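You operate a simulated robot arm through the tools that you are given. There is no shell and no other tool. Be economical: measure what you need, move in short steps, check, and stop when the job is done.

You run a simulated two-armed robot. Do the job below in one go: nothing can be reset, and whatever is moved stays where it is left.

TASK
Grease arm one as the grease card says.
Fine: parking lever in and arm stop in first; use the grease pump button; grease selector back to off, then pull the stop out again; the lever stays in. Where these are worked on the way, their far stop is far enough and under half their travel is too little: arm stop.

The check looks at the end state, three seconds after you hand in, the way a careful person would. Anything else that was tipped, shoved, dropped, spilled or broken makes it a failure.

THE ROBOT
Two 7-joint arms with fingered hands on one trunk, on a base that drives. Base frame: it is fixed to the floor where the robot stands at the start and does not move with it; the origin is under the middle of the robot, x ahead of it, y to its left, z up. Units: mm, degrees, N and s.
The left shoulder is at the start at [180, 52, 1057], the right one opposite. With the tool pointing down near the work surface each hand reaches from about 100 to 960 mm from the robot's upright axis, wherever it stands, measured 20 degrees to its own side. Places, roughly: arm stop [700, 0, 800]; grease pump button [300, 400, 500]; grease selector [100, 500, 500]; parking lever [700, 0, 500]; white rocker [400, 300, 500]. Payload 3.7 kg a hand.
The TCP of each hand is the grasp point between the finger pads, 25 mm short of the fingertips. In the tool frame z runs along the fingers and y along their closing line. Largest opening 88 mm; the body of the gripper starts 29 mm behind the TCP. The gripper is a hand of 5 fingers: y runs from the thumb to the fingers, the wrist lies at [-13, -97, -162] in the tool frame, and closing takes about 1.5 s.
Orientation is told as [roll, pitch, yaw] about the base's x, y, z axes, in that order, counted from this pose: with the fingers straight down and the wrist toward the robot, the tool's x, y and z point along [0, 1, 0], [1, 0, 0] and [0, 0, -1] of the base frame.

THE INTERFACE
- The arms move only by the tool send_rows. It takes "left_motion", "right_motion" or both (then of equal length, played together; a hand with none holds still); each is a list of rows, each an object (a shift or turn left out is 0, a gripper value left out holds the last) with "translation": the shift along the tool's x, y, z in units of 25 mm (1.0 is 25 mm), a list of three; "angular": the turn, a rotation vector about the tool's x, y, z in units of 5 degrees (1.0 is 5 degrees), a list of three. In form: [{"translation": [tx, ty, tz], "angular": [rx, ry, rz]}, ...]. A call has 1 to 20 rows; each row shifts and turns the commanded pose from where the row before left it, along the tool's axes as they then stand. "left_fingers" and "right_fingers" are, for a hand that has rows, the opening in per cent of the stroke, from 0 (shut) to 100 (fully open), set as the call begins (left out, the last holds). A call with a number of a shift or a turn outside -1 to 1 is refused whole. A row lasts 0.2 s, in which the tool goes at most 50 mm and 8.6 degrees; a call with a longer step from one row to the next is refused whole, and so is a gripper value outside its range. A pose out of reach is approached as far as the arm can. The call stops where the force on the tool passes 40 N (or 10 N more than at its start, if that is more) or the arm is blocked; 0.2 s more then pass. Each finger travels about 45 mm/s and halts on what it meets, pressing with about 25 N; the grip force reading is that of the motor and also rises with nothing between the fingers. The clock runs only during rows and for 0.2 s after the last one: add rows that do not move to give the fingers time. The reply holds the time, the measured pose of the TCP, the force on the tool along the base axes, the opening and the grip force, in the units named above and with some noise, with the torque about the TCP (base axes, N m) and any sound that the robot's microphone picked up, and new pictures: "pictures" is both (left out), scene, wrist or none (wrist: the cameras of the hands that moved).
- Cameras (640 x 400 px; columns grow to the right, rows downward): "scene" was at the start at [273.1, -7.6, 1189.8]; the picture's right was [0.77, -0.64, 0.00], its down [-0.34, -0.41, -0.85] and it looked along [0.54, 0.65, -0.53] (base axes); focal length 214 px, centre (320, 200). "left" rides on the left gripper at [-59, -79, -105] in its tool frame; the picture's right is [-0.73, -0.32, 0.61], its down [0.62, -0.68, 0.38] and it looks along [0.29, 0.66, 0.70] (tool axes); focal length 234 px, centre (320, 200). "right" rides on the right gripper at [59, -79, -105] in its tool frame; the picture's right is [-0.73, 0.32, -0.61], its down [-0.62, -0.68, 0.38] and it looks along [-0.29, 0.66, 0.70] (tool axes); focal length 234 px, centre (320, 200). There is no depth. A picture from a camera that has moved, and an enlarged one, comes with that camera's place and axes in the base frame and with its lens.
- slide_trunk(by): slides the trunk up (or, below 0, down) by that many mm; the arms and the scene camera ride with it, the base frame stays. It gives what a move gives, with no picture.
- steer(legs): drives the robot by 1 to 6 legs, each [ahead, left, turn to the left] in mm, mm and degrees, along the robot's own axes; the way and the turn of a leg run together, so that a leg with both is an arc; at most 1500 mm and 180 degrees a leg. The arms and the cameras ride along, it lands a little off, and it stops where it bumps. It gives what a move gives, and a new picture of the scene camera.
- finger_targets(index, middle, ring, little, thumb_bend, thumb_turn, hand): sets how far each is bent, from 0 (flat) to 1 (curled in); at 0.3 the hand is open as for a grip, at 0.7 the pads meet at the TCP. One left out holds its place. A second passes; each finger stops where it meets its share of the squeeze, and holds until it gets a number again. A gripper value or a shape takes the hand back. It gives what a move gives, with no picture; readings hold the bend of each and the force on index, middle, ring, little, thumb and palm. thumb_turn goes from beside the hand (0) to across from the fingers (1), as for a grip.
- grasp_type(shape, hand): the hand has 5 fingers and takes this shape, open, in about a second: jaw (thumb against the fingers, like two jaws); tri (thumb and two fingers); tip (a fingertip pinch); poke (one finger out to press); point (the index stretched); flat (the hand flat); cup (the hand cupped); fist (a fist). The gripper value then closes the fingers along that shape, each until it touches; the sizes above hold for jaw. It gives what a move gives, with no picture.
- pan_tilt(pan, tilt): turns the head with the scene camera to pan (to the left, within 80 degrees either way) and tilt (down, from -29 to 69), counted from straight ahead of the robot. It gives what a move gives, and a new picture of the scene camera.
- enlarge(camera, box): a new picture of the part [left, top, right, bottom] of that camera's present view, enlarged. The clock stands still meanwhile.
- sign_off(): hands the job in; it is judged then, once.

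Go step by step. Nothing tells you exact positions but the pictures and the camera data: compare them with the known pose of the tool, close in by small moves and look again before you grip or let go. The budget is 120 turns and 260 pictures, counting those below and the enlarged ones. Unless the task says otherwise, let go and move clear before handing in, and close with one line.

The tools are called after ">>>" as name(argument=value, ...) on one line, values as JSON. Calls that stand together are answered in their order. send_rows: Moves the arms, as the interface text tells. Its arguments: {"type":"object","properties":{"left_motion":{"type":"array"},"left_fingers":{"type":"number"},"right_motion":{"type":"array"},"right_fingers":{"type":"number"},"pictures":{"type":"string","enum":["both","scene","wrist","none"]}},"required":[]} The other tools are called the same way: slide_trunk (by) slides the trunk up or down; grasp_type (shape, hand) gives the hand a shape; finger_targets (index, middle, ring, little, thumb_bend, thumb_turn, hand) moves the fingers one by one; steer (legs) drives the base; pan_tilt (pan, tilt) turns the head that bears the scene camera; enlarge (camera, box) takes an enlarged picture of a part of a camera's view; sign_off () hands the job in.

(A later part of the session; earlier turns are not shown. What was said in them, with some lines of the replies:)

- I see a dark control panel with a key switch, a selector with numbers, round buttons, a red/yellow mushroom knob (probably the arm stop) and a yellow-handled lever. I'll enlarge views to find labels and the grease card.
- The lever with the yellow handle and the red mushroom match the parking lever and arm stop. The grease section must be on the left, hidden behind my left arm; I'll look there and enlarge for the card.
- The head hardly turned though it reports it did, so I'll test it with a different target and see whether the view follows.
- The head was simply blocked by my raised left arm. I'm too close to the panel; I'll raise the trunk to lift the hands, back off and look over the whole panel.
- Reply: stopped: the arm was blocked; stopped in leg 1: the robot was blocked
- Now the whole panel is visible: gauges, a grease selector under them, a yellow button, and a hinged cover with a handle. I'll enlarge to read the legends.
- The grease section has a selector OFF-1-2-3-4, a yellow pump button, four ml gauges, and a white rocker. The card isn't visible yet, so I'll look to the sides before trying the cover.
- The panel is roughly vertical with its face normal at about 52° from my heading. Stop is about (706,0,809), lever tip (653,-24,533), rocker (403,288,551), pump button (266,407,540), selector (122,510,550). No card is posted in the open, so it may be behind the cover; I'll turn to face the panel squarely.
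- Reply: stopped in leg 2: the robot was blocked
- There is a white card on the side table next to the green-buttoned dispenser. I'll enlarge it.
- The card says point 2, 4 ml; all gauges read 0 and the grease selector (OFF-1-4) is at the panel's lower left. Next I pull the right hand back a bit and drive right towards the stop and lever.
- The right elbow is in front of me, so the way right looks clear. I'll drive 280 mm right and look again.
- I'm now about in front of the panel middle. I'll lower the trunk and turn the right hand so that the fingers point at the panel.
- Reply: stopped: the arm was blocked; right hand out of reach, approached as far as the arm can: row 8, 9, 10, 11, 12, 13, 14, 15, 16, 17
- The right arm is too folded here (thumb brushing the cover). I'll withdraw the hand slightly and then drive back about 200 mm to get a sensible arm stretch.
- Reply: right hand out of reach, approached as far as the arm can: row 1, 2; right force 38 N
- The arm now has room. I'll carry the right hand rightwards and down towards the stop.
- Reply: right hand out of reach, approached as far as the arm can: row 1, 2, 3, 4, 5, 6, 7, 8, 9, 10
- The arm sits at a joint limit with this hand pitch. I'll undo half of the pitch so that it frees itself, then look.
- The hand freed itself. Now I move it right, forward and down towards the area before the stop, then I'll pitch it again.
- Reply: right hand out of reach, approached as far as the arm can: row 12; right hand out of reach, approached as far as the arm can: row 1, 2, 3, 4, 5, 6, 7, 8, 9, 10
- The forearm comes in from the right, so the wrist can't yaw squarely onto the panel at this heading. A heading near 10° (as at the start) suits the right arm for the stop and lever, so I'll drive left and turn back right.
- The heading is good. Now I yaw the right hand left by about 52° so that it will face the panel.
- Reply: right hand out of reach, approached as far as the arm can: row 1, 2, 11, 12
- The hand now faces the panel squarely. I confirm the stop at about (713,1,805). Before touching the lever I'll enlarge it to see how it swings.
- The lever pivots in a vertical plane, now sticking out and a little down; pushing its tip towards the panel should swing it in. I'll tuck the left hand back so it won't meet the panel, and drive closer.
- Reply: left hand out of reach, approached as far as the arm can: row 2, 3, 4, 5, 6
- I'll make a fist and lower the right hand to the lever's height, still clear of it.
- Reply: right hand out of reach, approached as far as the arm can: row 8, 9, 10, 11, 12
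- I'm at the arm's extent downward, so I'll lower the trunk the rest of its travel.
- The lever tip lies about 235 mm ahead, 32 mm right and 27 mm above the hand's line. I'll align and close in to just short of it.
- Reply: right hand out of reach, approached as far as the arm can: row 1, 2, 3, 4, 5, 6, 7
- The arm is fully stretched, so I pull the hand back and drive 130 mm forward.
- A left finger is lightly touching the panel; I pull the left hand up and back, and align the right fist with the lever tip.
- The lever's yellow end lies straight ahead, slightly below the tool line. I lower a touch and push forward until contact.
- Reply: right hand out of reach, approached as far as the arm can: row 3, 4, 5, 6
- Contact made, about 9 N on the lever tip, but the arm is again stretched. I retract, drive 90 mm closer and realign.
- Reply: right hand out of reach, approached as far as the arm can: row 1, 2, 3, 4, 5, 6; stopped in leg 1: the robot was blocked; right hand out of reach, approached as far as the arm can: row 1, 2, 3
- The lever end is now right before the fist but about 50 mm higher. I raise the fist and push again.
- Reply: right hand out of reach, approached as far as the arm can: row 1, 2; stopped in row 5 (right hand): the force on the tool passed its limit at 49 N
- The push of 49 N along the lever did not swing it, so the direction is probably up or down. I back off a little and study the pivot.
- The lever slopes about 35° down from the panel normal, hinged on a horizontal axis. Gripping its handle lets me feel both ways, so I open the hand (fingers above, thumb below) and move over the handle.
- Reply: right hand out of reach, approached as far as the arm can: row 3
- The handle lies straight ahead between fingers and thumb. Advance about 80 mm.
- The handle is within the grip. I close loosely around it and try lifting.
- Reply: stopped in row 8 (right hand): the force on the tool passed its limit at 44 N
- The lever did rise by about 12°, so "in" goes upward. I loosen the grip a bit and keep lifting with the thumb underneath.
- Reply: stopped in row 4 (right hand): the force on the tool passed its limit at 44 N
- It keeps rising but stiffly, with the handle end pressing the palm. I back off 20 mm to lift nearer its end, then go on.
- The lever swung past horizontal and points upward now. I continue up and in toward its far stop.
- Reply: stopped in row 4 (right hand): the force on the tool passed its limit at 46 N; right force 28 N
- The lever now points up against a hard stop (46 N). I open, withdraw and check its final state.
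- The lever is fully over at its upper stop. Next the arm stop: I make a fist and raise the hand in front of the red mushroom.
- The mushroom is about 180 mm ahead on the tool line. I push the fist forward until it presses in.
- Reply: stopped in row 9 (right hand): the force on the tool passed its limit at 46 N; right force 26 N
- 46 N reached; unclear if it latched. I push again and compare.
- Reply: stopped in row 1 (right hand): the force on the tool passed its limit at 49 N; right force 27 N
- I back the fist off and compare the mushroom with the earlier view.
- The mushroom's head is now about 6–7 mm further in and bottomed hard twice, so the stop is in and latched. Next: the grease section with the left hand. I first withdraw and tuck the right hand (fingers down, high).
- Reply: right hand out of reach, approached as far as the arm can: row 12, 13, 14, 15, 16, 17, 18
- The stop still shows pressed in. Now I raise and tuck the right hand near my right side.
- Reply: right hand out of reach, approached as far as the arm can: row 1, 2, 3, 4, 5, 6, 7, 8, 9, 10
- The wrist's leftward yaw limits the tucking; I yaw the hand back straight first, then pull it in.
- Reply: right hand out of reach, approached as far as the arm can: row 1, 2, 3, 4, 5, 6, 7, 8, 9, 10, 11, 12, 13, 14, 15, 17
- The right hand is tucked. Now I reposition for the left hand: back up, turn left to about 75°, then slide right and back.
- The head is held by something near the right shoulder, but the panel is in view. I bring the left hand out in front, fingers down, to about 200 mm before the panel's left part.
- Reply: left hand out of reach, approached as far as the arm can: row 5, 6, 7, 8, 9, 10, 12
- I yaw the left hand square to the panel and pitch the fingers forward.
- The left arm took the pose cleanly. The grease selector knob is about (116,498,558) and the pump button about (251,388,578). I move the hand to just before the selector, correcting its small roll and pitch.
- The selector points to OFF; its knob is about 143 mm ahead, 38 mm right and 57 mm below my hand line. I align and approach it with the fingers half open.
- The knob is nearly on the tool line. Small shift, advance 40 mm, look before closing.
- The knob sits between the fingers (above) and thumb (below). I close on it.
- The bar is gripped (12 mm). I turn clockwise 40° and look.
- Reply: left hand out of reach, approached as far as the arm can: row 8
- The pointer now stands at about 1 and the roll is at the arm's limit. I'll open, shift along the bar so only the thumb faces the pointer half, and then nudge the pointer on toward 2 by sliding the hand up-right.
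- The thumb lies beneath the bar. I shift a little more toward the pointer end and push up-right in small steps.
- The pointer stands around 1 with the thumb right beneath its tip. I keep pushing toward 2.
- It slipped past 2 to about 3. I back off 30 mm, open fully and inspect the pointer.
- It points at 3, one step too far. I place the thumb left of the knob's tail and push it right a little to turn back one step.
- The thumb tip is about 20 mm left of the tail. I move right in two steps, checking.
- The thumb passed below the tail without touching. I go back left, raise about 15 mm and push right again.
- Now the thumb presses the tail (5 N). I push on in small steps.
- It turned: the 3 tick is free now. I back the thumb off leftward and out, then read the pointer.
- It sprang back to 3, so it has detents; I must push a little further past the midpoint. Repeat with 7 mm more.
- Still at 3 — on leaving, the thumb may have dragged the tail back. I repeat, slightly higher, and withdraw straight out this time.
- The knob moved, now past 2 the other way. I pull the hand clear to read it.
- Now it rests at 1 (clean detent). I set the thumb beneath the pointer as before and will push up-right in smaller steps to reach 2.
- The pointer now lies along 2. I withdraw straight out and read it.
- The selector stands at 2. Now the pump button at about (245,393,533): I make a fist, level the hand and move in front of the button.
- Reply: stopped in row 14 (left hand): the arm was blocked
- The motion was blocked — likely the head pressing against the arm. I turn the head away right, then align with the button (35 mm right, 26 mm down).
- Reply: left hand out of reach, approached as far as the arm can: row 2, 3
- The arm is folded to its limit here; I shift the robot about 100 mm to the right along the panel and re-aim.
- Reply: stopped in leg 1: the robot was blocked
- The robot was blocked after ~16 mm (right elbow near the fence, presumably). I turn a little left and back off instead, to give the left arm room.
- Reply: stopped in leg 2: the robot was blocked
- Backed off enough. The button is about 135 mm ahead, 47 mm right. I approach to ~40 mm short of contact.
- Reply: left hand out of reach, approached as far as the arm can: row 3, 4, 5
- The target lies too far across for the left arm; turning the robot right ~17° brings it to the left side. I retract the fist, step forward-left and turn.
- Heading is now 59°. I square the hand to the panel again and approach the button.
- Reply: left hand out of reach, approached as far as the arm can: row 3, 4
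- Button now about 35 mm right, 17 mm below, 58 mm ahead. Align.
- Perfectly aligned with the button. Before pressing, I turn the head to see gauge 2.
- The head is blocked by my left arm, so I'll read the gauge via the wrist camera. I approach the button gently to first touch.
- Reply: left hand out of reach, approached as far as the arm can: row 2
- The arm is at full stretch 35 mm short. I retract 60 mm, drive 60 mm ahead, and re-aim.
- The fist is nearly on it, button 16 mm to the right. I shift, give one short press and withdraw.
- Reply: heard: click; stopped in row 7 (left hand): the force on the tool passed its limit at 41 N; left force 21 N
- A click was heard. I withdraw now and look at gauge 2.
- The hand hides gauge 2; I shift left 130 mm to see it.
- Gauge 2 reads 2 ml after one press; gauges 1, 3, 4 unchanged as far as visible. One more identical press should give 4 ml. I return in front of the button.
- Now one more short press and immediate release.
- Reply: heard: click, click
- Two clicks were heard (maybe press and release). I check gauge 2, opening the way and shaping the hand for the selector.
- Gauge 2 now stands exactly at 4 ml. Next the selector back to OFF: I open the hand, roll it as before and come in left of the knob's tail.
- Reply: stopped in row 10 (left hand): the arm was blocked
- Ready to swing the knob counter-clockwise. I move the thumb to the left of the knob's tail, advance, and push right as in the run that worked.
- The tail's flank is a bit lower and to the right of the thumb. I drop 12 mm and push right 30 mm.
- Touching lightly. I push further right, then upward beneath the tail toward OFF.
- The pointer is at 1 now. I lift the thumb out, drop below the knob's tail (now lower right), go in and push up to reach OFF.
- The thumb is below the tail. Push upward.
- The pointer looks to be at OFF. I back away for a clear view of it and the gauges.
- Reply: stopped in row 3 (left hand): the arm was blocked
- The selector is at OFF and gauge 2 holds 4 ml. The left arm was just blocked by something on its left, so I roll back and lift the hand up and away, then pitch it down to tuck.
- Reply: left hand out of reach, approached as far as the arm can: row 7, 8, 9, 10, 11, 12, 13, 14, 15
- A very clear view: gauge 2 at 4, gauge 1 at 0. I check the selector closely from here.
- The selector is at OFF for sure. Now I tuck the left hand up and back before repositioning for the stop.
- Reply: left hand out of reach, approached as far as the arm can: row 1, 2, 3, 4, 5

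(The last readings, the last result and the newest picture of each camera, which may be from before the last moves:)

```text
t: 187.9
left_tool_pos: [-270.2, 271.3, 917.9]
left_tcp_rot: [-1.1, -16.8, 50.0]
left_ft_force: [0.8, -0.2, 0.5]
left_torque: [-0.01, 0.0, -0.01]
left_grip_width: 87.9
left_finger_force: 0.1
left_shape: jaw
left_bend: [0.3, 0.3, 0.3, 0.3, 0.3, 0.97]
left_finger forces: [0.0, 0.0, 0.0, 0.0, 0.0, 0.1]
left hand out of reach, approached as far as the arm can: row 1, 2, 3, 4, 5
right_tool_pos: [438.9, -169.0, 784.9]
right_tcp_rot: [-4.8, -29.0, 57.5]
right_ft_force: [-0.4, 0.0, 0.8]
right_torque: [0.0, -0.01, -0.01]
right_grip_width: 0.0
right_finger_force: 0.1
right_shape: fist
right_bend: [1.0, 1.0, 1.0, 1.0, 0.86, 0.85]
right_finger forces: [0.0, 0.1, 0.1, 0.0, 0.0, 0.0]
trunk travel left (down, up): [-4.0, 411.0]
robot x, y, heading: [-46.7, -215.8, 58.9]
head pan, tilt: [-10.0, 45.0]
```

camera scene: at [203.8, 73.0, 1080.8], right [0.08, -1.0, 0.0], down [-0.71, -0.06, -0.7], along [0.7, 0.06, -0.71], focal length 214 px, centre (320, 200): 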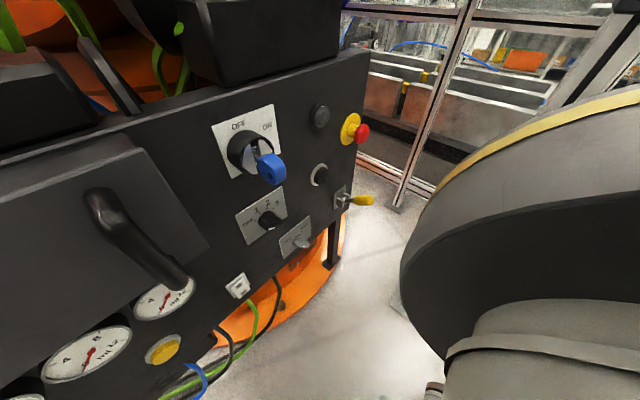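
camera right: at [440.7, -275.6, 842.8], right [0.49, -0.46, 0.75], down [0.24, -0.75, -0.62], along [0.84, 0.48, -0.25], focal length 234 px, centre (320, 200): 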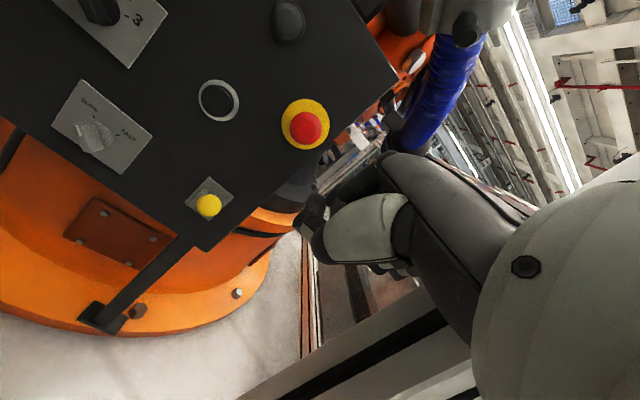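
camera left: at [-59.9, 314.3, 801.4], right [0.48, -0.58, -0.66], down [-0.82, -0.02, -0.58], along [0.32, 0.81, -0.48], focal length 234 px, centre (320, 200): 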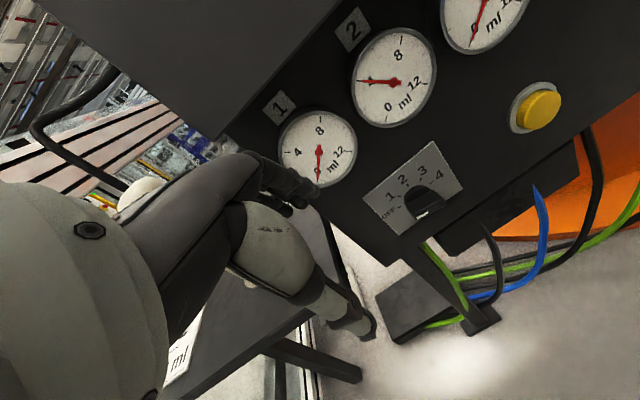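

>>> send_rows(left_motion=[{"translation": [-0.3, -0.9, -0.7]}, {"translation": [-0.3, -0.9, -0.7]}, {"translation": [-0.3, -0.9, -0.7]}, {"translation": [-0.3, -0.9, -0.7]}, {"translation": [-0.3, -0.9, -0.7]}], pictures="none")

>>> steer(legs=[[-60, 130, 0], [0, 0, -50]])

```text
t: 189.1
left_tool_pos: [-326.3, 144.2, 972.7]
left_tcp_rot: [-1.1, -17.0, 50.1]
left_ft_force: [-0.7, 0.0, 1.3]
left_torque: [-0.01, 0.03, -0.02]
left_grip_width: 87.7
left_finger_force: 0.1
left_shape: jaw
left_bend: [0.3, 0.3, 0.3, 0.3, 0.3, 0.97]
left_finger forces: [0.0, 0.0, 0.1, 0.0, 0.1, 0.1]
right_tool_pos: [438.6, -169.5, 785.6]
right_tcp_rot: [-4.9, -29.1, 57.5]
right_ft_force: [0.2, -0.6, -0.4]
right_torque: [0.0, 0.01, -0.01]
right_grip_width: 0.0
right_finger_force: 0.0
right_shape: fist
right_bend: [1.0, 1.0, 1.0, 1.0, 0.86, 0.85]
right_finger forces: [0.0, 0.0, 0.0, 0.0, 0.0, 0.0]
trunk travel left (down, up): [-4.0, 411.0]
robot x, y, heading: [-48.2, -222.5, 59.1]
head pan, tilt: [-10.0, 45.0]
```

```text
t: 192.9
left_tool_pos: [-131.7, 255.6, 972.3]
left_tcp_rot: [-1.2, -16.9, 5.0]
left_ft_force: [-0.1, 0.3, -0.3]
left_torque: [0.01, -0.01, 0.0]
left_grip_width: 87.9
left_finger_force: 0.0
left_shape: jaw
left_bend: [0.3, 0.3, 0.3, 0.3, 0.3, 0.97]
left_finger forces: [0.1, 0.0, 0.0, 0.0, 0.0, 0.0]
right_tool_pos: [192.4, -498.5, 787.6]
right_tcp_rot: [-4.6, -29.9, 14.3]
right_ft_force: [1.5, 6.4, -2.1]
right_torque: [-0.28, 0.05, 0.0]
right_grip_width: 0.0
right_finger_force: 0.2
right_shape: fist
right_bend: [1.0, 1.0, 1.0, 1.0, 0.86, 0.85]
right_finger forces: [0.0, 0.1, 0.0, 0.0, 0.1, 6.9]
trunk travel left (down, up): [-4.0, 411.0]
robot x, y, heading: [-192.3, -199.2, 14.3]
head pan, tilt: [-10.0, 45.0]
stopped in leg 2: the force on the tool passed its limit at 62 N (the readings are from after the stop); the commanded pose is now the measured one
camera scene: at [191.5, -170.8, 1080.7], right [-0.65, -0.76, 0.0], down [-0.55, 0.46, -0.7], along [0.53, -0.45, -0.72], focal length 214 px, centre (320, 200)
```

scene: 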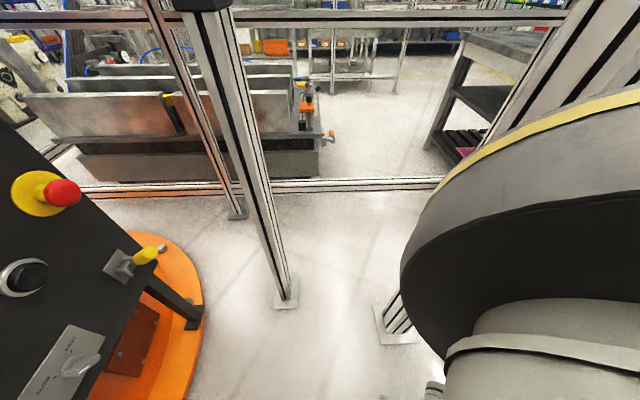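

My right fist touched the fence post on turning; I stop that and drive left, away from it.

>>> steer(legs=[[0, 160, 0]])

```text
t: 195.0
left_tool_pos: [-169.7, 409.5, 973.3]
left_tcp_rot: [-1.2, -16.9, 5.1]
left_ft_force: [-0.1, 0.2, 0.4]
left_torque: [0.02, -0.01, 0.0]
left_grip_width: 87.9
left_finger_force: 0.1
left_shape: jaw
left_bend: [0.3, 0.3, 0.3, 0.3, 0.3, 0.97]
left_finger forces: [0.0, 0.0, 0.0, 0.1, 0.0, 0.0]
right_tool_pos: [153.5, -345.2, 787.2]
right_tcp_rot: [-4.6, -29.9, 14.0]
right_ft_force: [-0.6, 0.1, -0.2]
right_torque: [0.01, 0.0, 0.0]
right_grip_width: 0.0
right_finger_force: 0.0
right_shape: fist
right_bend: [1.0, 1.0, 1.0, 1.0, 0.86, 0.85]
right_finger forces: [0.0, 0.0, 0.0, 0.0, 0.0, 0.0]
trunk travel left (down, up): [-4.0, 411.0]
robot x, y, heading: [-230.6, -43.6, 13.8]
head pan, tilt: [-10.0, 45.0]
camera scene: at [152.9, -15.8, 1080.8], right [-0.65, -0.76, 0.0], down [-0.55, 0.46, -0.7], along [0.53, -0.45, -0.71], focal length 214 px, centre (320, 200)
```

scene: 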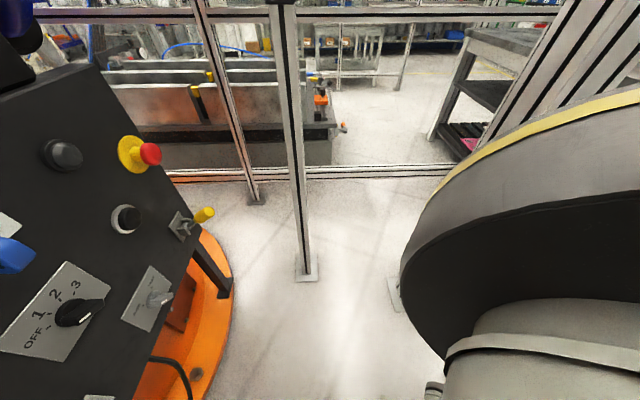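

The lever is up and the stop in. Now I bring the right hand forward, then yaw and pitch it toward the panel as before.

>>> send_rows(right_motion=[{"translation": [0.5, 0.9, 0.39]}, {"translation": [0.5, 0.9, 0.39]}, {"translation": [0.5, 0.9, 0.39]}, {"translation": [0.5, 0.9, 0.39]}, {"translation": [0.5, 0.9, 0.39]}, {"translation": [0.5, 0.9, 0.39]}, {"translation": [0.5, 0.9, 0.39]}, {"translation": [0.5, 0.9, 0.39]}, {"translation": [0.5, 0.9, 0.39]}, {"translation": [0.5, 0.9, 0.39]}, {"translation": [0.5, 0.9, 0.39]}, {"translation": [0.5, 0.9, 0.39]}, {"translation": [0.5, 0.9, 0.39]}, {"translation": [0.5, 0.9, 0.39]}], pictures="none")

>>> send_rows(right_motion=[{"angular": [-0.07, 0.42, -0.75]}, {"angular": [-0.07, 0.42, -0.75]}, {"angular": [-0.07, 0.42, -0.75]}, {"angular": [-0.07, 0.42, -0.75]}, {"angular": [-0.07, 0.42, -0.75]}, {"angular": [-0.07, 0.42, -0.75]}, {"angular": [-0.07, 0.42, -0.75]}, {"angular": [-0.07, 0.42, -0.75]}, {"angular": [-1, 0, 0]}, {"angular": [-1, 0, 0]}, {"angular": [-1, 0, 0]}, {"angular": [-1, 0, 0]}, {"angular": [-1, 0, 0]}, {"angular": [-1, 0, 0]}, {"angular": [-1, 0, 0]}, {"angular": [-1, 0, 0]}, {"angular": [-1, 0, 0]}, {"angular": [-1, 0, 0]}, {"angular": [-1, 0, 0]}, {"angular": [-1, 0, 0]}])

```text
t: 198.0
left_tool_pos: [-170.2, 409.3, 971.9]
left_tcp_rot: [-1.2, -16.8, 5.1]
left_ft_force: [0.6, 0.8, 0.7]
left_torque: [0.02, -0.02, 0.02]
left_grip_width: 87.8
left_finger_force: 0.1
left_shape: jaw
left_bend: [0.3, 0.3, 0.3, 0.3, 0.3, 0.97]
left_finger forces: [0.0, 0.1, 0.0, 0.0, 0.0, 0.0]
right_tool_pos: [441.2, -230.9, 737.7]
right_tcp_rot: [-4.6, -29.9, 14.0]
right_ft_force: [0.0, -0.1, 0.5]
right_torque: [0.01, -0.01, 0.03]
right_grip_width: 0.0
right_finger_force: 0.0
right_shape: fist
right_bend: [1.0, 1.0, 1.0, 1.0, 0.86, 0.85]
right_finger forces: [0.0, 0.0, 0.1, 0.0, 0.1, 0.0]
right hand out of reach, approached as far as the arm can: row 1, 2, 3, 4, 5, 6, 7, 8, 9, 10
trunk travel left (down, up): [-4.0, 411.0]
robot x, y, heading: [-232.9, -41.8, 14.1]
head pan, tilt: [-10.0, 45.0]
```

```text
t: 202.2
left_tool_pos: [-169.9, 410.7, 971.8]
left_tcp_rot: [-1.1, -17.0, 5.1]
left_ft_force: [-0.4, 0.0, 0.3]
left_torque: [-0.02, 0.0, -0.06]
left_grip_width: 87.7
left_finger_force: 0.1
left_shape: jaw
left_bend: [0.3, 0.3, 0.3, 0.3, 0.3, 0.97]
left_finger forces: [0.1, 0.0, 0.0, 0.1, 0.0, 0.0]
right_tool_pos: [442.6, -232.7, 736.4]
right_tcp_rot: [-93.6, -85.6, 139.7]
right_ft_force: [-0.3, 0.4, -1.1]
right_torque: [0.01, 0.0, -0.05]
right_grip_width: 0.2
right_finger_force: 0.1
right_shape: fist
right_bend: [1.0, 1.0, 1.0, 1.0, 0.86, 0.85]
right_finger forces: [0.0, 0.0, 0.0, 0.1, 0.1, 0.0]
trunk travel left (down, up): [-4.0, 411.0]
robot x, y, heading: [-230.5, -45.2, 14.2]
head pan, tilt: [-10.0, 45.0]
camera scene: at [152.4, -15.4, 1079.3], right [-0.65, -0.76, 0.0], down [-0.55, 0.47, -0.69], along [0.52, -0.44, -0.73], focal length 214 px, centre (320, 200)
camera right: at [331.9, -271.3, 652.1], right [0.08, -0.92, 0.38], down [0.75, -0.19, -0.63], along [0.65, 0.34, 0.68], focal length 234 px, centre (320, 200)
```

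scene: 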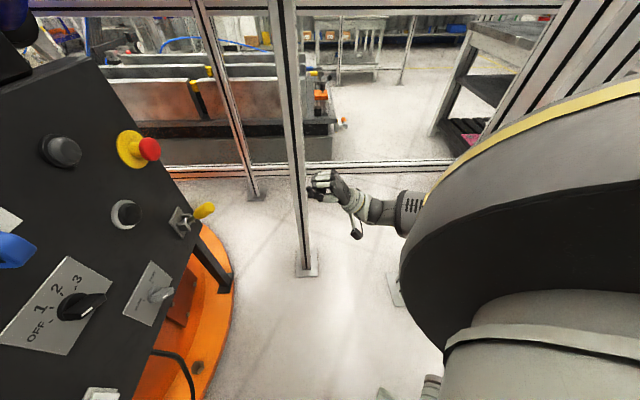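
right: 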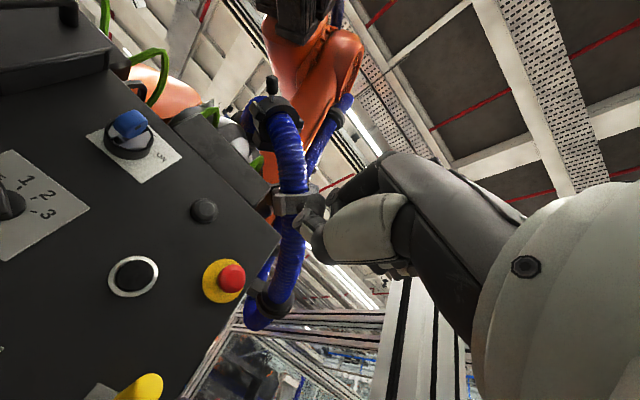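

The right hand faces the panel again; the stop's head is at about (724,9,801). I shift the hand left to clear the post, open it, and drive forward.

>>> send_rows(right_motion=[{"translation": [0.8, 0.4, 0]}, {"translation": [0.8, 0.4, 0]}, {"translation": [0.8, 0.4, 0]}, {"translation": [0.8, 0.4, 0]}, {"translation": [0.8, 0.4, 0]}], pictures="none")

>>> grasp_type(shape="jaw", hand="right")

>>> steer(legs=[[190, -30, 0]])

>>> enlarge(camera="right", box=[0, 0, 640, 400])

```text
t: 203.4
left_tool_pos: [-170.3, 410.5, 972.3]
left_tcp_rot: [-1.1, -16.9, 5.0]
left_ft_force: [0.4, -0.2, 0.3]
left_torque: [-0.01, -0.02, -0.03]
left_grip_width: 87.6
left_finger_force: 0.1
left_shape: jaw
left_bend: [0.3, 0.3, 0.3, 0.3, 0.3, 0.97]
left_finger forces: [0.0, 0.1, 0.0, 0.0, 0.0, 0.0]
right_tool_pos: [366.7, -163.2, 777.5]
right_tcp_rot: [-92.5, -85.5, 138.9]
right_ft_force: [1.1, -0.6, 0.8]
right_torque: [-0.01, 0.0, 0.0]
right_grip_width: 0.3
right_finger_force: 0.1
right_shape: fist
right_bend: [1.0, 1.0, 1.0, 1.0, 0.86, 0.85]
right_finger forces: [0.0, 0.1, 0.0, 0.1, 0.0, 0.0]
trunk travel left (down, up): [-4.0, 411.0]
robot x, y, heading: [-231.0, -45.0, 13.7]
head pan, tilt: [-10.0, 45.0]
```

```text
t: 204.3
left_tool_pos: [-170.3, 408.9, 972.6]
left_tcp_rot: [-1.0, -16.9, 5.1]
left_ft_force: [0.5, 0.3, 0.3]
left_torque: [0.0, -0.06, 0.0]
left_grip_width: 87.9
left_finger_force: 0.1
left_shape: jaw
left_bend: [0.3, 0.3, 0.3, 0.3, 0.3, 0.97]
left_finger forces: [0.1, 0.0, 0.0, 0.0, 0.1, 0.0]
right_tool_pos: [366.2, -163.7, 779.1]
right_tcp_rot: [-92.0, -85.6, 138.1]
right_ft_force: [0.0, 0.1, 0.0]
right_torque: [0.0, 0.0, -0.02]
right_grip_width: 87.8
right_finger_force: 0.0
right_shape: jaw
right_bend: [0.3, 0.3, 0.3, 0.3, 0.3, 0.97]
right_finger forces: [0.0, 0.1, 0.0, 0.0, 0.0, 0.0]
trunk travel left (down, up): [-4.0, 411.0]
robot x, y, heading: [-227.9, -46.9, 13.9]
head pan, tilt: [-10.0, 45.0]
```

```text
t: 205.8
left_tool_pos: [20.7, 425.7, 972.0]
left_tcp_rot: [-1.0, -16.9, 5.0]
left_ft_force: [0.5, -0.2, -0.5]
left_torque: [0.02, -0.01, -0.02]
left_grip_width: 87.9
left_finger_force: 0.0
left_shape: jaw
left_bend: [0.3, 0.3, 0.3, 0.3, 0.3, 0.97]
left_finger forces: [0.0, 0.0, 0.0, 0.0, 0.1, 0.0]
right_tool_pos: [555.4, -146.6, 778.0]
right_tcp_rot: [-92.3, -85.6, 138.4]
right_ft_force: [0.0, -0.1, -0.3]
right_torque: [-0.03, 0.02, 0.03]
right_grip_width: 87.6
right_finger_force: 0.1
right_shape: jaw
right_bend: [0.3, 0.3, 0.3, 0.3, 0.3, 0.97]
right_finger forces: [0.0, 0.1, 0.0, 0.0, 0.0, 0.1]
trunk travel left (down, up): [-4.0, 411.0]
robot x, y, heading: [-36.9, -24.4, 13.8]
head pan, tilt: [-10.0, 45.0]
camera scene: at [345.5, -2.5, 1086.3], right [-0.65, -0.76, 0.0], down [-0.51, 0.43, -0.75], along [0.57, -0.49, -0.67], focal length 214 px, centre (320, 200)
```

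scene: 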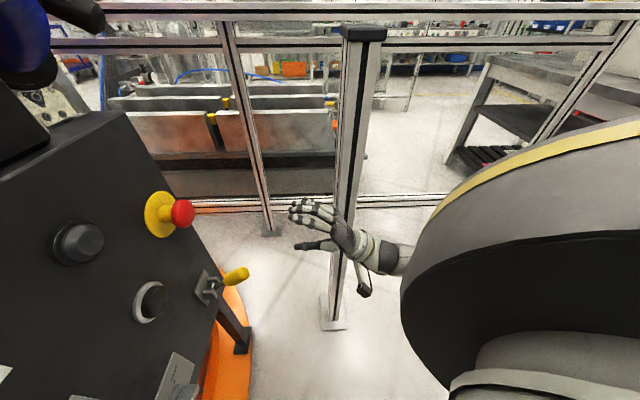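

```text
1.00 times, centred on (320, 200) of right (not enlarged: the box is as wide or as high as the picture)
camera zoom: at [445.7, -186.5, 694.3], right [0.08, -0.92, 0.38], down [0.75, -0.19, -0.63], along [0.65, 0.34, 0.68], focal length 234 px, centre (320, 200)
```

zoom: 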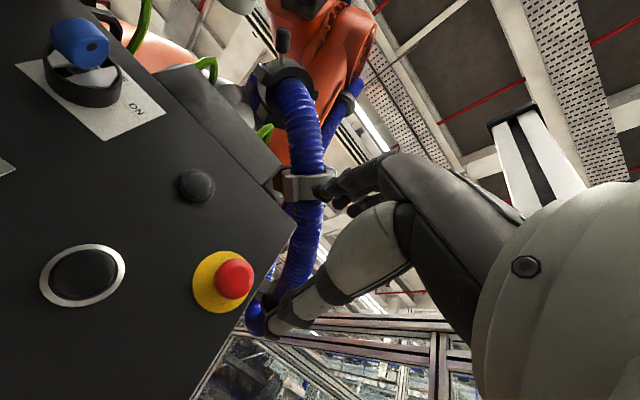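

Stop head about 230 mm ahead, 34 mm right, 18 mm up. I square up and approach with the hand wide open.

>>> send_rows(right_motion=[{"angular": [0, 0.5, 0]}, {"angular": [0, 0.5, 0]}, {"translation": [-0.35, 0.18, 0.9]}, {"translation": [-0.35, 0.18, 0.9]}, {"translation": [-0.35, 0.18, 0.9]}, {"translation": [-0.3, 0.18, 0.9]}, {"translation": [0, 0, 0.9]}, {"translation": [0, 0, 0.9]}, {"translation": [0, 0, 0.6]}])

```text
t: 207.8
left_tool_pos: [20.0, 425.5, 973.4]
left_tcp_rot: [-1.1, -16.9, 5.1]
left_ft_force: [0.6, 1.3, -0.4]
left_torque: [0.01, 0.0, 0.0]
left_grip_width: 87.9
left_finger_force: 0.0
left_shape: jaw
left_bend: [0.3, 0.3, 0.3, 0.3, 0.3, 0.97]
left_finger forces: [0.1, 0.0, 0.0, 0.1, 0.1, 0.0]
right_tool_pos: [675.4, -50.0, 794.5]
right_tcp_rot: [-86.8, -85.6, 137.9]
right_ft_force: [0.0, -0.7, 0.9]
right_torque: [0.01, 0.02, 0.02]
right_grip_width: 88.0
right_finger_force: 0.1
right_shape: jaw
right_bend: [0.3, 0.3, 0.3, 0.3, 0.3, 0.97]
right_finger forces: [0.1, 0.0, 0.0, 0.0, 0.1, 0.0]
trunk travel left (down, up): [-4.0, 411.0]
robot x, y, heading: [-41.3, -25.8, 13.7]
head pan, tilt: [-10.0, 45.0]
camera scene: at [342.7, 0.3, 1079.4], right [-0.65, -0.76, 0.0], down [-0.55, 0.47, -0.69], along [0.52, -0.44, -0.73], focal length 214 px, centre (320, 200)
camera right: at [569.0, -98.7, 711.4], right [0.16, -0.91, 0.38], down [0.76, -0.13, -0.63], along [0.62, 0.39, 0.67], focal length 234 px, centre (320, 200)
```

scene: 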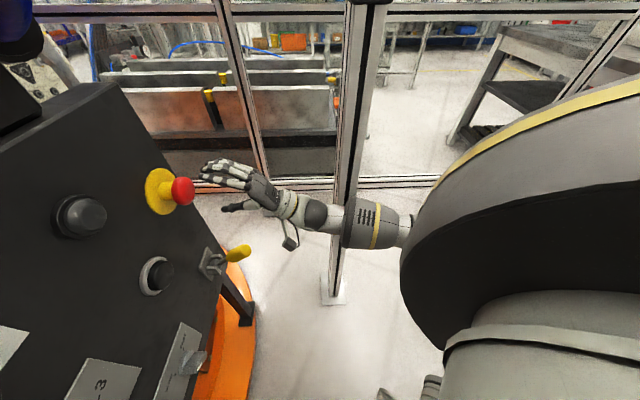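
right: 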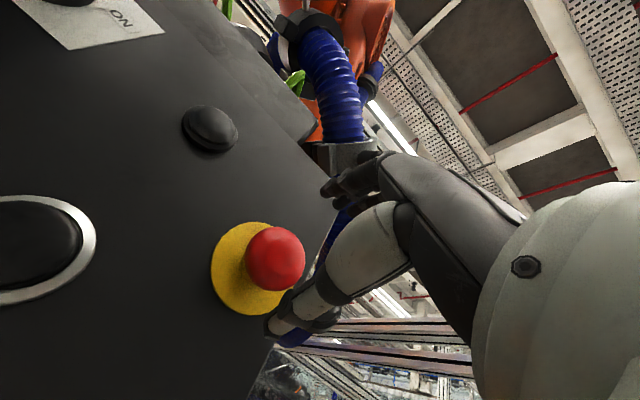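

The red head is exactly on the tool line, ~70 mm ahead. I advance over it.

>>> send_rows(right_motion=[{"translation": [0, 0, 0.8]}, {"translation": [0, 0, 0.8]}, {"translation": [0, 0, 0.7]}, {"translation": [0, 0, 0.6]}])

```text
t: 208.8
left_tool_pos: [20.7, 426.2, 972.0]
left_tcp_rot: [-1.1, -16.9, 5.0]
left_ft_force: [0.6, -0.2, -0.6]
left_torque: [-0.03, -0.01, 0.02]
left_grip_width: 87.8
left_finger_force: 0.1
left_shape: jaw
left_bend: [0.3, 0.3, 0.3, 0.3, 0.3, 0.97]
left_finger forces: [0.0, 0.0, 0.1, 0.0, 0.0, 0.0]
right_tool_pos: [721.3, 5.4, 795.8]
right_tcp_rot: [-86.9, -85.6, 138.1]
right_ft_force: [0.0, -0.4, 0.3]
right_torque: [-0.04, -0.02, 0.02]
right_grip_width: 87.9
right_finger_force: 0.0
right_shape: jaw
right_bend: [0.3, 0.3, 0.3, 0.3, 0.3, 0.97]
right_finger forces: [0.0, 0.0, 0.0, 0.0, 0.1, 0.0]
trunk travel left (down, up): [-4.0, 411.0]
robot x, y, heading: [-40.1, -27.6, 13.8]
head pan, tilt: [-10.0, 45.0]
camera scene: at [342.7, 0.2, 1079.5], right [-0.65, -0.76, 0.0], down [-0.55, 0.47, -0.69], along [0.52, -0.45, -0.73], focal length 214 px, centre (320, 200)
camera right: at [613.8, -42.9, 712.3], right [0.16, -0.91, 0.38], down [0.76, -0.13, -0.63], along [0.62, 0.39, 0.67], focal length 234 px, centre (320, 200)
```

scene: 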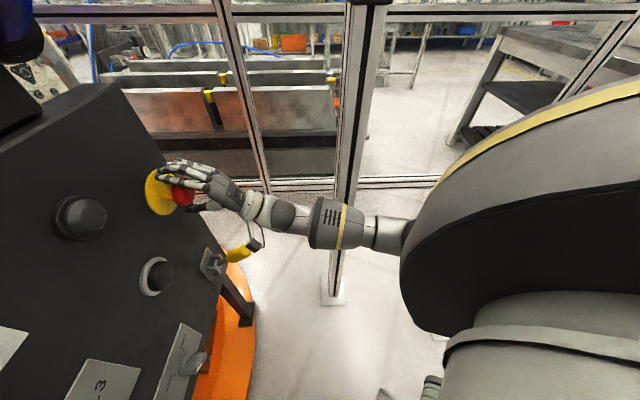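
right: 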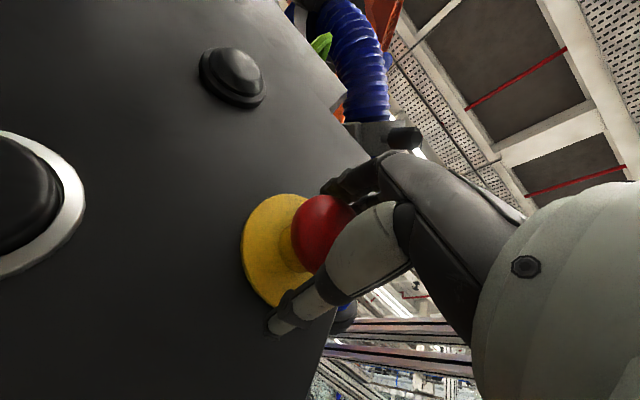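

The head is between fingers and thumb. I close and check the grip.

>>> send_rows(right_motion=[{}, {}, {}, {}, {}, {}, {}], right_fingers=0, pictures="wrist")

```text
t: 210.4
left_tool_pos: [22.1, 426.8, 972.4]
left_tcp_rot: [-1.3, -16.9, 5.0]
left_ft_force: [0.6, -0.9, 0.7]
left_torque: [0.04, -0.01, 0.01]
left_grip_width: 88.0
left_finger_force: 0.0
left_shape: jaw
left_bend: [0.3, 0.3, 0.3, 0.3, 0.3, 0.97]
left_finger forces: [0.0, 0.1, 0.0, 0.0, 0.1, 0.1]
right_tool_pos: [720.7, 6.0, 794.0]
right_tcp_rot: [-86.6, -85.5, 137.6]
right_ft_force: [5.4, 5.6, -2.0]
right_torque: [0.0, -0.04, 0.03]
right_grip_width: 37.8
right_finger_force: 24.7
right_shape: jaw
right_bend: [0.75, 0.48, 0.48, 0.45, 0.74, 1.0]
right_finger forces: [12.9, 6.1, 2.5, 0.0, 24.2, 0.0]
trunk travel left (down, up): [-4.0, 411.0]
robot x, y, heading: [-39.4, -28.2, 14.0]
head pan, tilt: [-10.0, 45.0]
camera right: at [614.0, -42.5, 711.8], right [0.16, -0.91, 0.38], down [0.76, -0.13, -0.63], along [0.62, 0.39, 0.67], focal length 234 px, centre (320, 200)
```

right: 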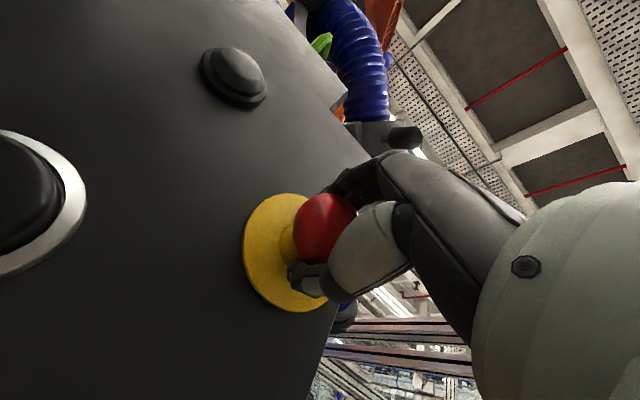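

Firm grip hooked behind the head. I pull straight out in small steps.

>>> send_rows(right_motion=[{"translation": [0, 0, -0.25]}, {"translation": [0, 0, -0.25]}, {"translation": [0, 0, -0.25]}, {"translation": [0, 0, -0.25]}], pictures="both")

```text
t: 211.3
left_tool_pos: [20.6, 428.9, 971.4]
left_tcp_rot: [-1.2, -16.9, 5.3]
left_ft_force: [0.0, 0.7, 0.3]
left_torque: [0.03, 0.0, 0.01]
left_grip_width: 87.9
left_finger_force: 0.0
left_shape: jaw
left_bend: [0.3, 0.3, 0.3, 0.3, 0.3, 0.97]
left_finger forces: [0.0, 0.0, 0.0, 0.0, 0.1, 0.0]
right_tool_pos: [713.1, -2.8, 794.1]
right_tcp_rot: [-80.6, -85.6, 131.7]
right_ft_force: [19.5, 19.0, -1.6]
right_torque: [-0.14, 0.07, 0.05]
right_grip_width: 36.4
right_finger_force: 24.7
right_shape: jaw
right_bend: [0.74, 0.48, 0.49, 0.45, 0.74, 1.0]
right_finger forces: [15.5, 9.1, 4.0, 0.0, 28.2, 0.1]
trunk travel left (down, up): [-4.0, 411.0]
robot x, y, heading: [-38.0, -24.4, 14.2]
head pan, tilt: [-10.0, 45.0]
stopped in row 4 (right hand): the force on the tool passed its limit at 45 N (the readings are from after the stop); the commanded pose is now the measured one
camera scene: at [346.3, 2.7, 1081.9], right [-0.65, -0.76, 0.0], down [-0.54, 0.45, -0.71], along [0.54, -0.46, -0.7], focal length 214 px, centre (320, 200)
camera right: at [605.6, -52.6, 712.5], right [0.17, -0.91, 0.38], down [0.76, -0.13, -0.64], along [0.63, 0.4, 0.67], focal length 234 px, centre (320, 200)
```

scene: 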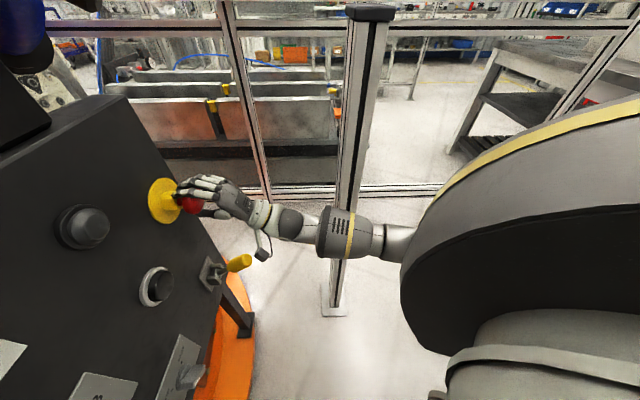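
right: 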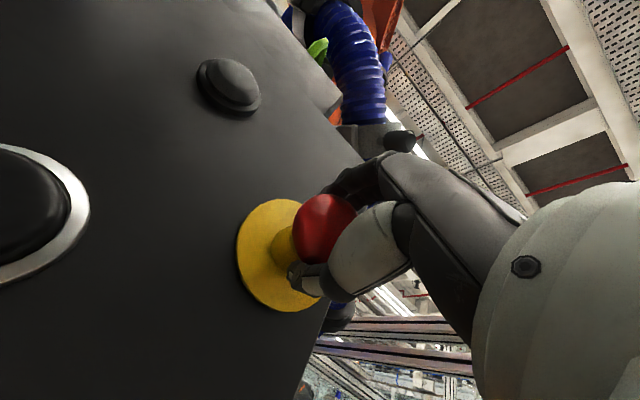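

The head came out ~10 mm and then held at 45 N, likely its outer stop. I release, back off and compare.

>>> send_rows(right_motion=[{"translation": [0, 0, 0.15]}, {}, {}, {}, {}, {"translation": [0, 0, -0.8]}, {"translation": [0, 0, -1]}, {"translation": [0, 0, -1]}, {"translation": [0, 0, -1]}, {"translation": [0, 0, -1]}], right_fingers=100, pictures="both")

>>> enlarge(camera="scene", box=[110, 150, 270, 290])

```text
t: 213.5
left_tool_pos: [20.3, 426.3, 972.3]
left_tcp_rot: [-1.1, -17.0, 5.0]
left_ft_force: [0.0, 0.8, 0.7]
left_torque: [-0.02, 0.0, 0.02]
left_grip_width: 87.5
left_finger_force: 0.0
left_shape: jaw
left_bend: [0.3, 0.3, 0.3, 0.3, 0.3, 0.97]
left_finger forces: [0.0, 0.0, 0.0, 0.0, 0.0, 0.1]
right_tool_pos: [637.7, -96.5, 797.7]
right_tcp_rot: [-87.5, -85.5, 138.6]
right_ft_force: [0.1, -0.2, -0.6]
right_torque: [0.0, 0.0, -0.02]
right_grip_width: 87.6
right_finger_force: 0.0
right_shape: jaw
right_bend: [0.3, 0.3, 0.3, 0.3, 0.3, 0.98]
right_finger forces: [0.0, 0.1, 0.0, 0.0, 0.0, 0.0]
trunk travel left (down, up): [-4.0, 411.0]
robot x, y, heading: [-38.5, -27.9, 14.1]
head pan, tilt: [-10.0, 45.0]
camera scene: at [348.1, -2.6, 1093.0], right [-0.64, -0.77, 0.0], down [-0.47, 0.39, -0.79], along [0.61, -0.51, -0.61], focal length 214 px, centre (320, 200)
camera right: at [530.5, -144.8, 714.6], right [0.16, -0.91, 0.38], down [0.77, -0.13, -0.63], along [0.62, 0.39, 0.68], focal length 234 px, centre (320, 200)
```

scene: 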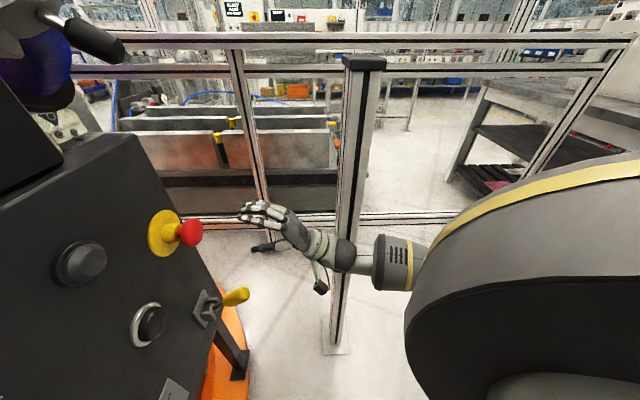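
right: 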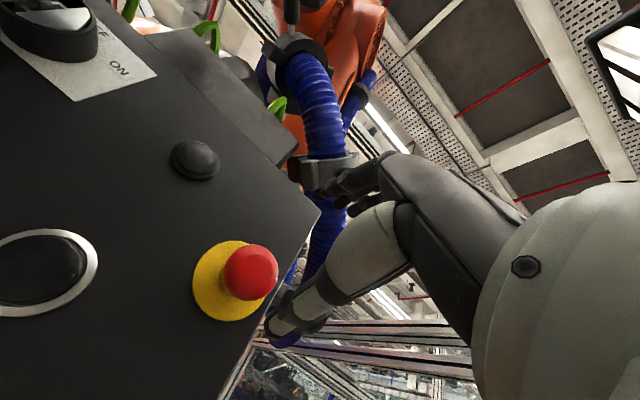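

```text
2.86 times, centred on (190, 220) of scene
camera zoom: at [348.1, -2.6, 1093.0], right [-0.64, -0.77, 0.0], down [-0.47, 0.39, -0.79], along [0.61, -0.51, -0.61], focal length 613 px, centre (691, 143)
```

zoom: 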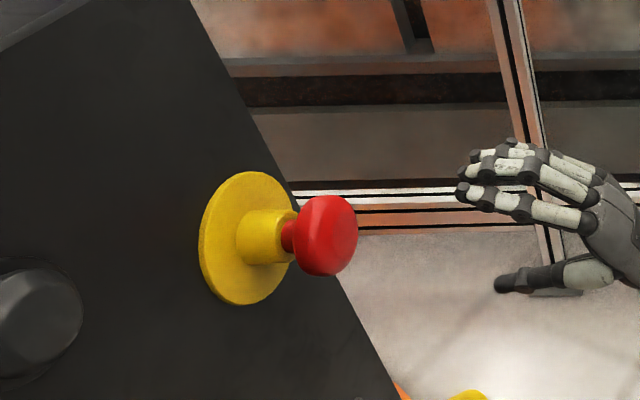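

The red neck is visible again: the stop is out. Last check of the lever and the panel's left side.

>>> enlarge(camera="scene", box=[160, 250, 280, 340])

>>> enlarge(camera="left", box=[0, 0, 640, 400])

```text
4.44 times, centred on (220, 295) of scene
camera zoom: at [348.1, -2.6, 1093.0], right [-0.64, -0.77, 0.0], down [-0.47, 0.39, -0.79], along [0.61, -0.51, -0.61], focal length 953 px, centre (764, -222)
```

zoom: 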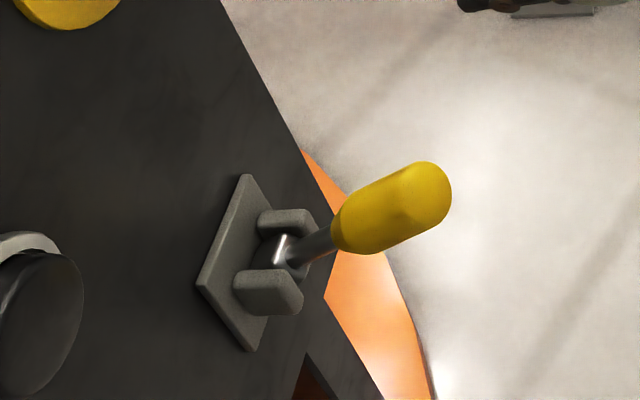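

```text
1.00 times, centred on (320, 200) of left (not enlarged: the box is as wide or as high as the picture)
camera zoom: at [-81.0, 360.6, 1050.6], right [-0.07, -0.75, -0.66], down [-0.59, 0.57, -0.58], along [0.8, 0.35, -0.48], focal length 234 px, centre (320, 200)
```

zoom: 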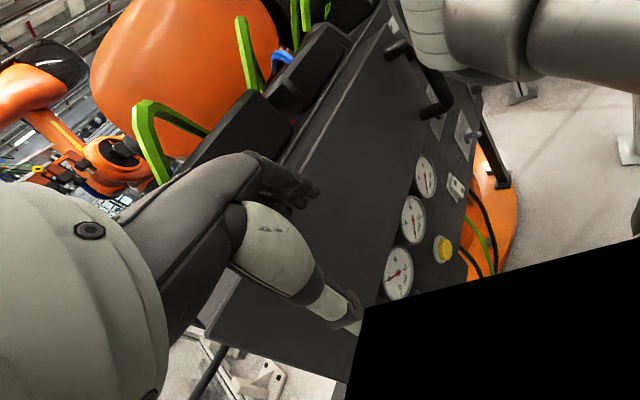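

Everything is as required: gauge 2 reads 4 ml, the grease selector is at OFF, the arm stop is pulled out, the lever is in, and both hands are clear. I hand in.

>>> sign_off()

```text
The job is handed in.
```

I greased arm one as the card says: point 2 got 4 ml. The grease selector is back at OFF, the arm stop is pulled out again and the parking lever is still in. On the way my right fist bumped a fence post at 62 N and a left finger brushed the panel. I saw nothing moved or damaged.
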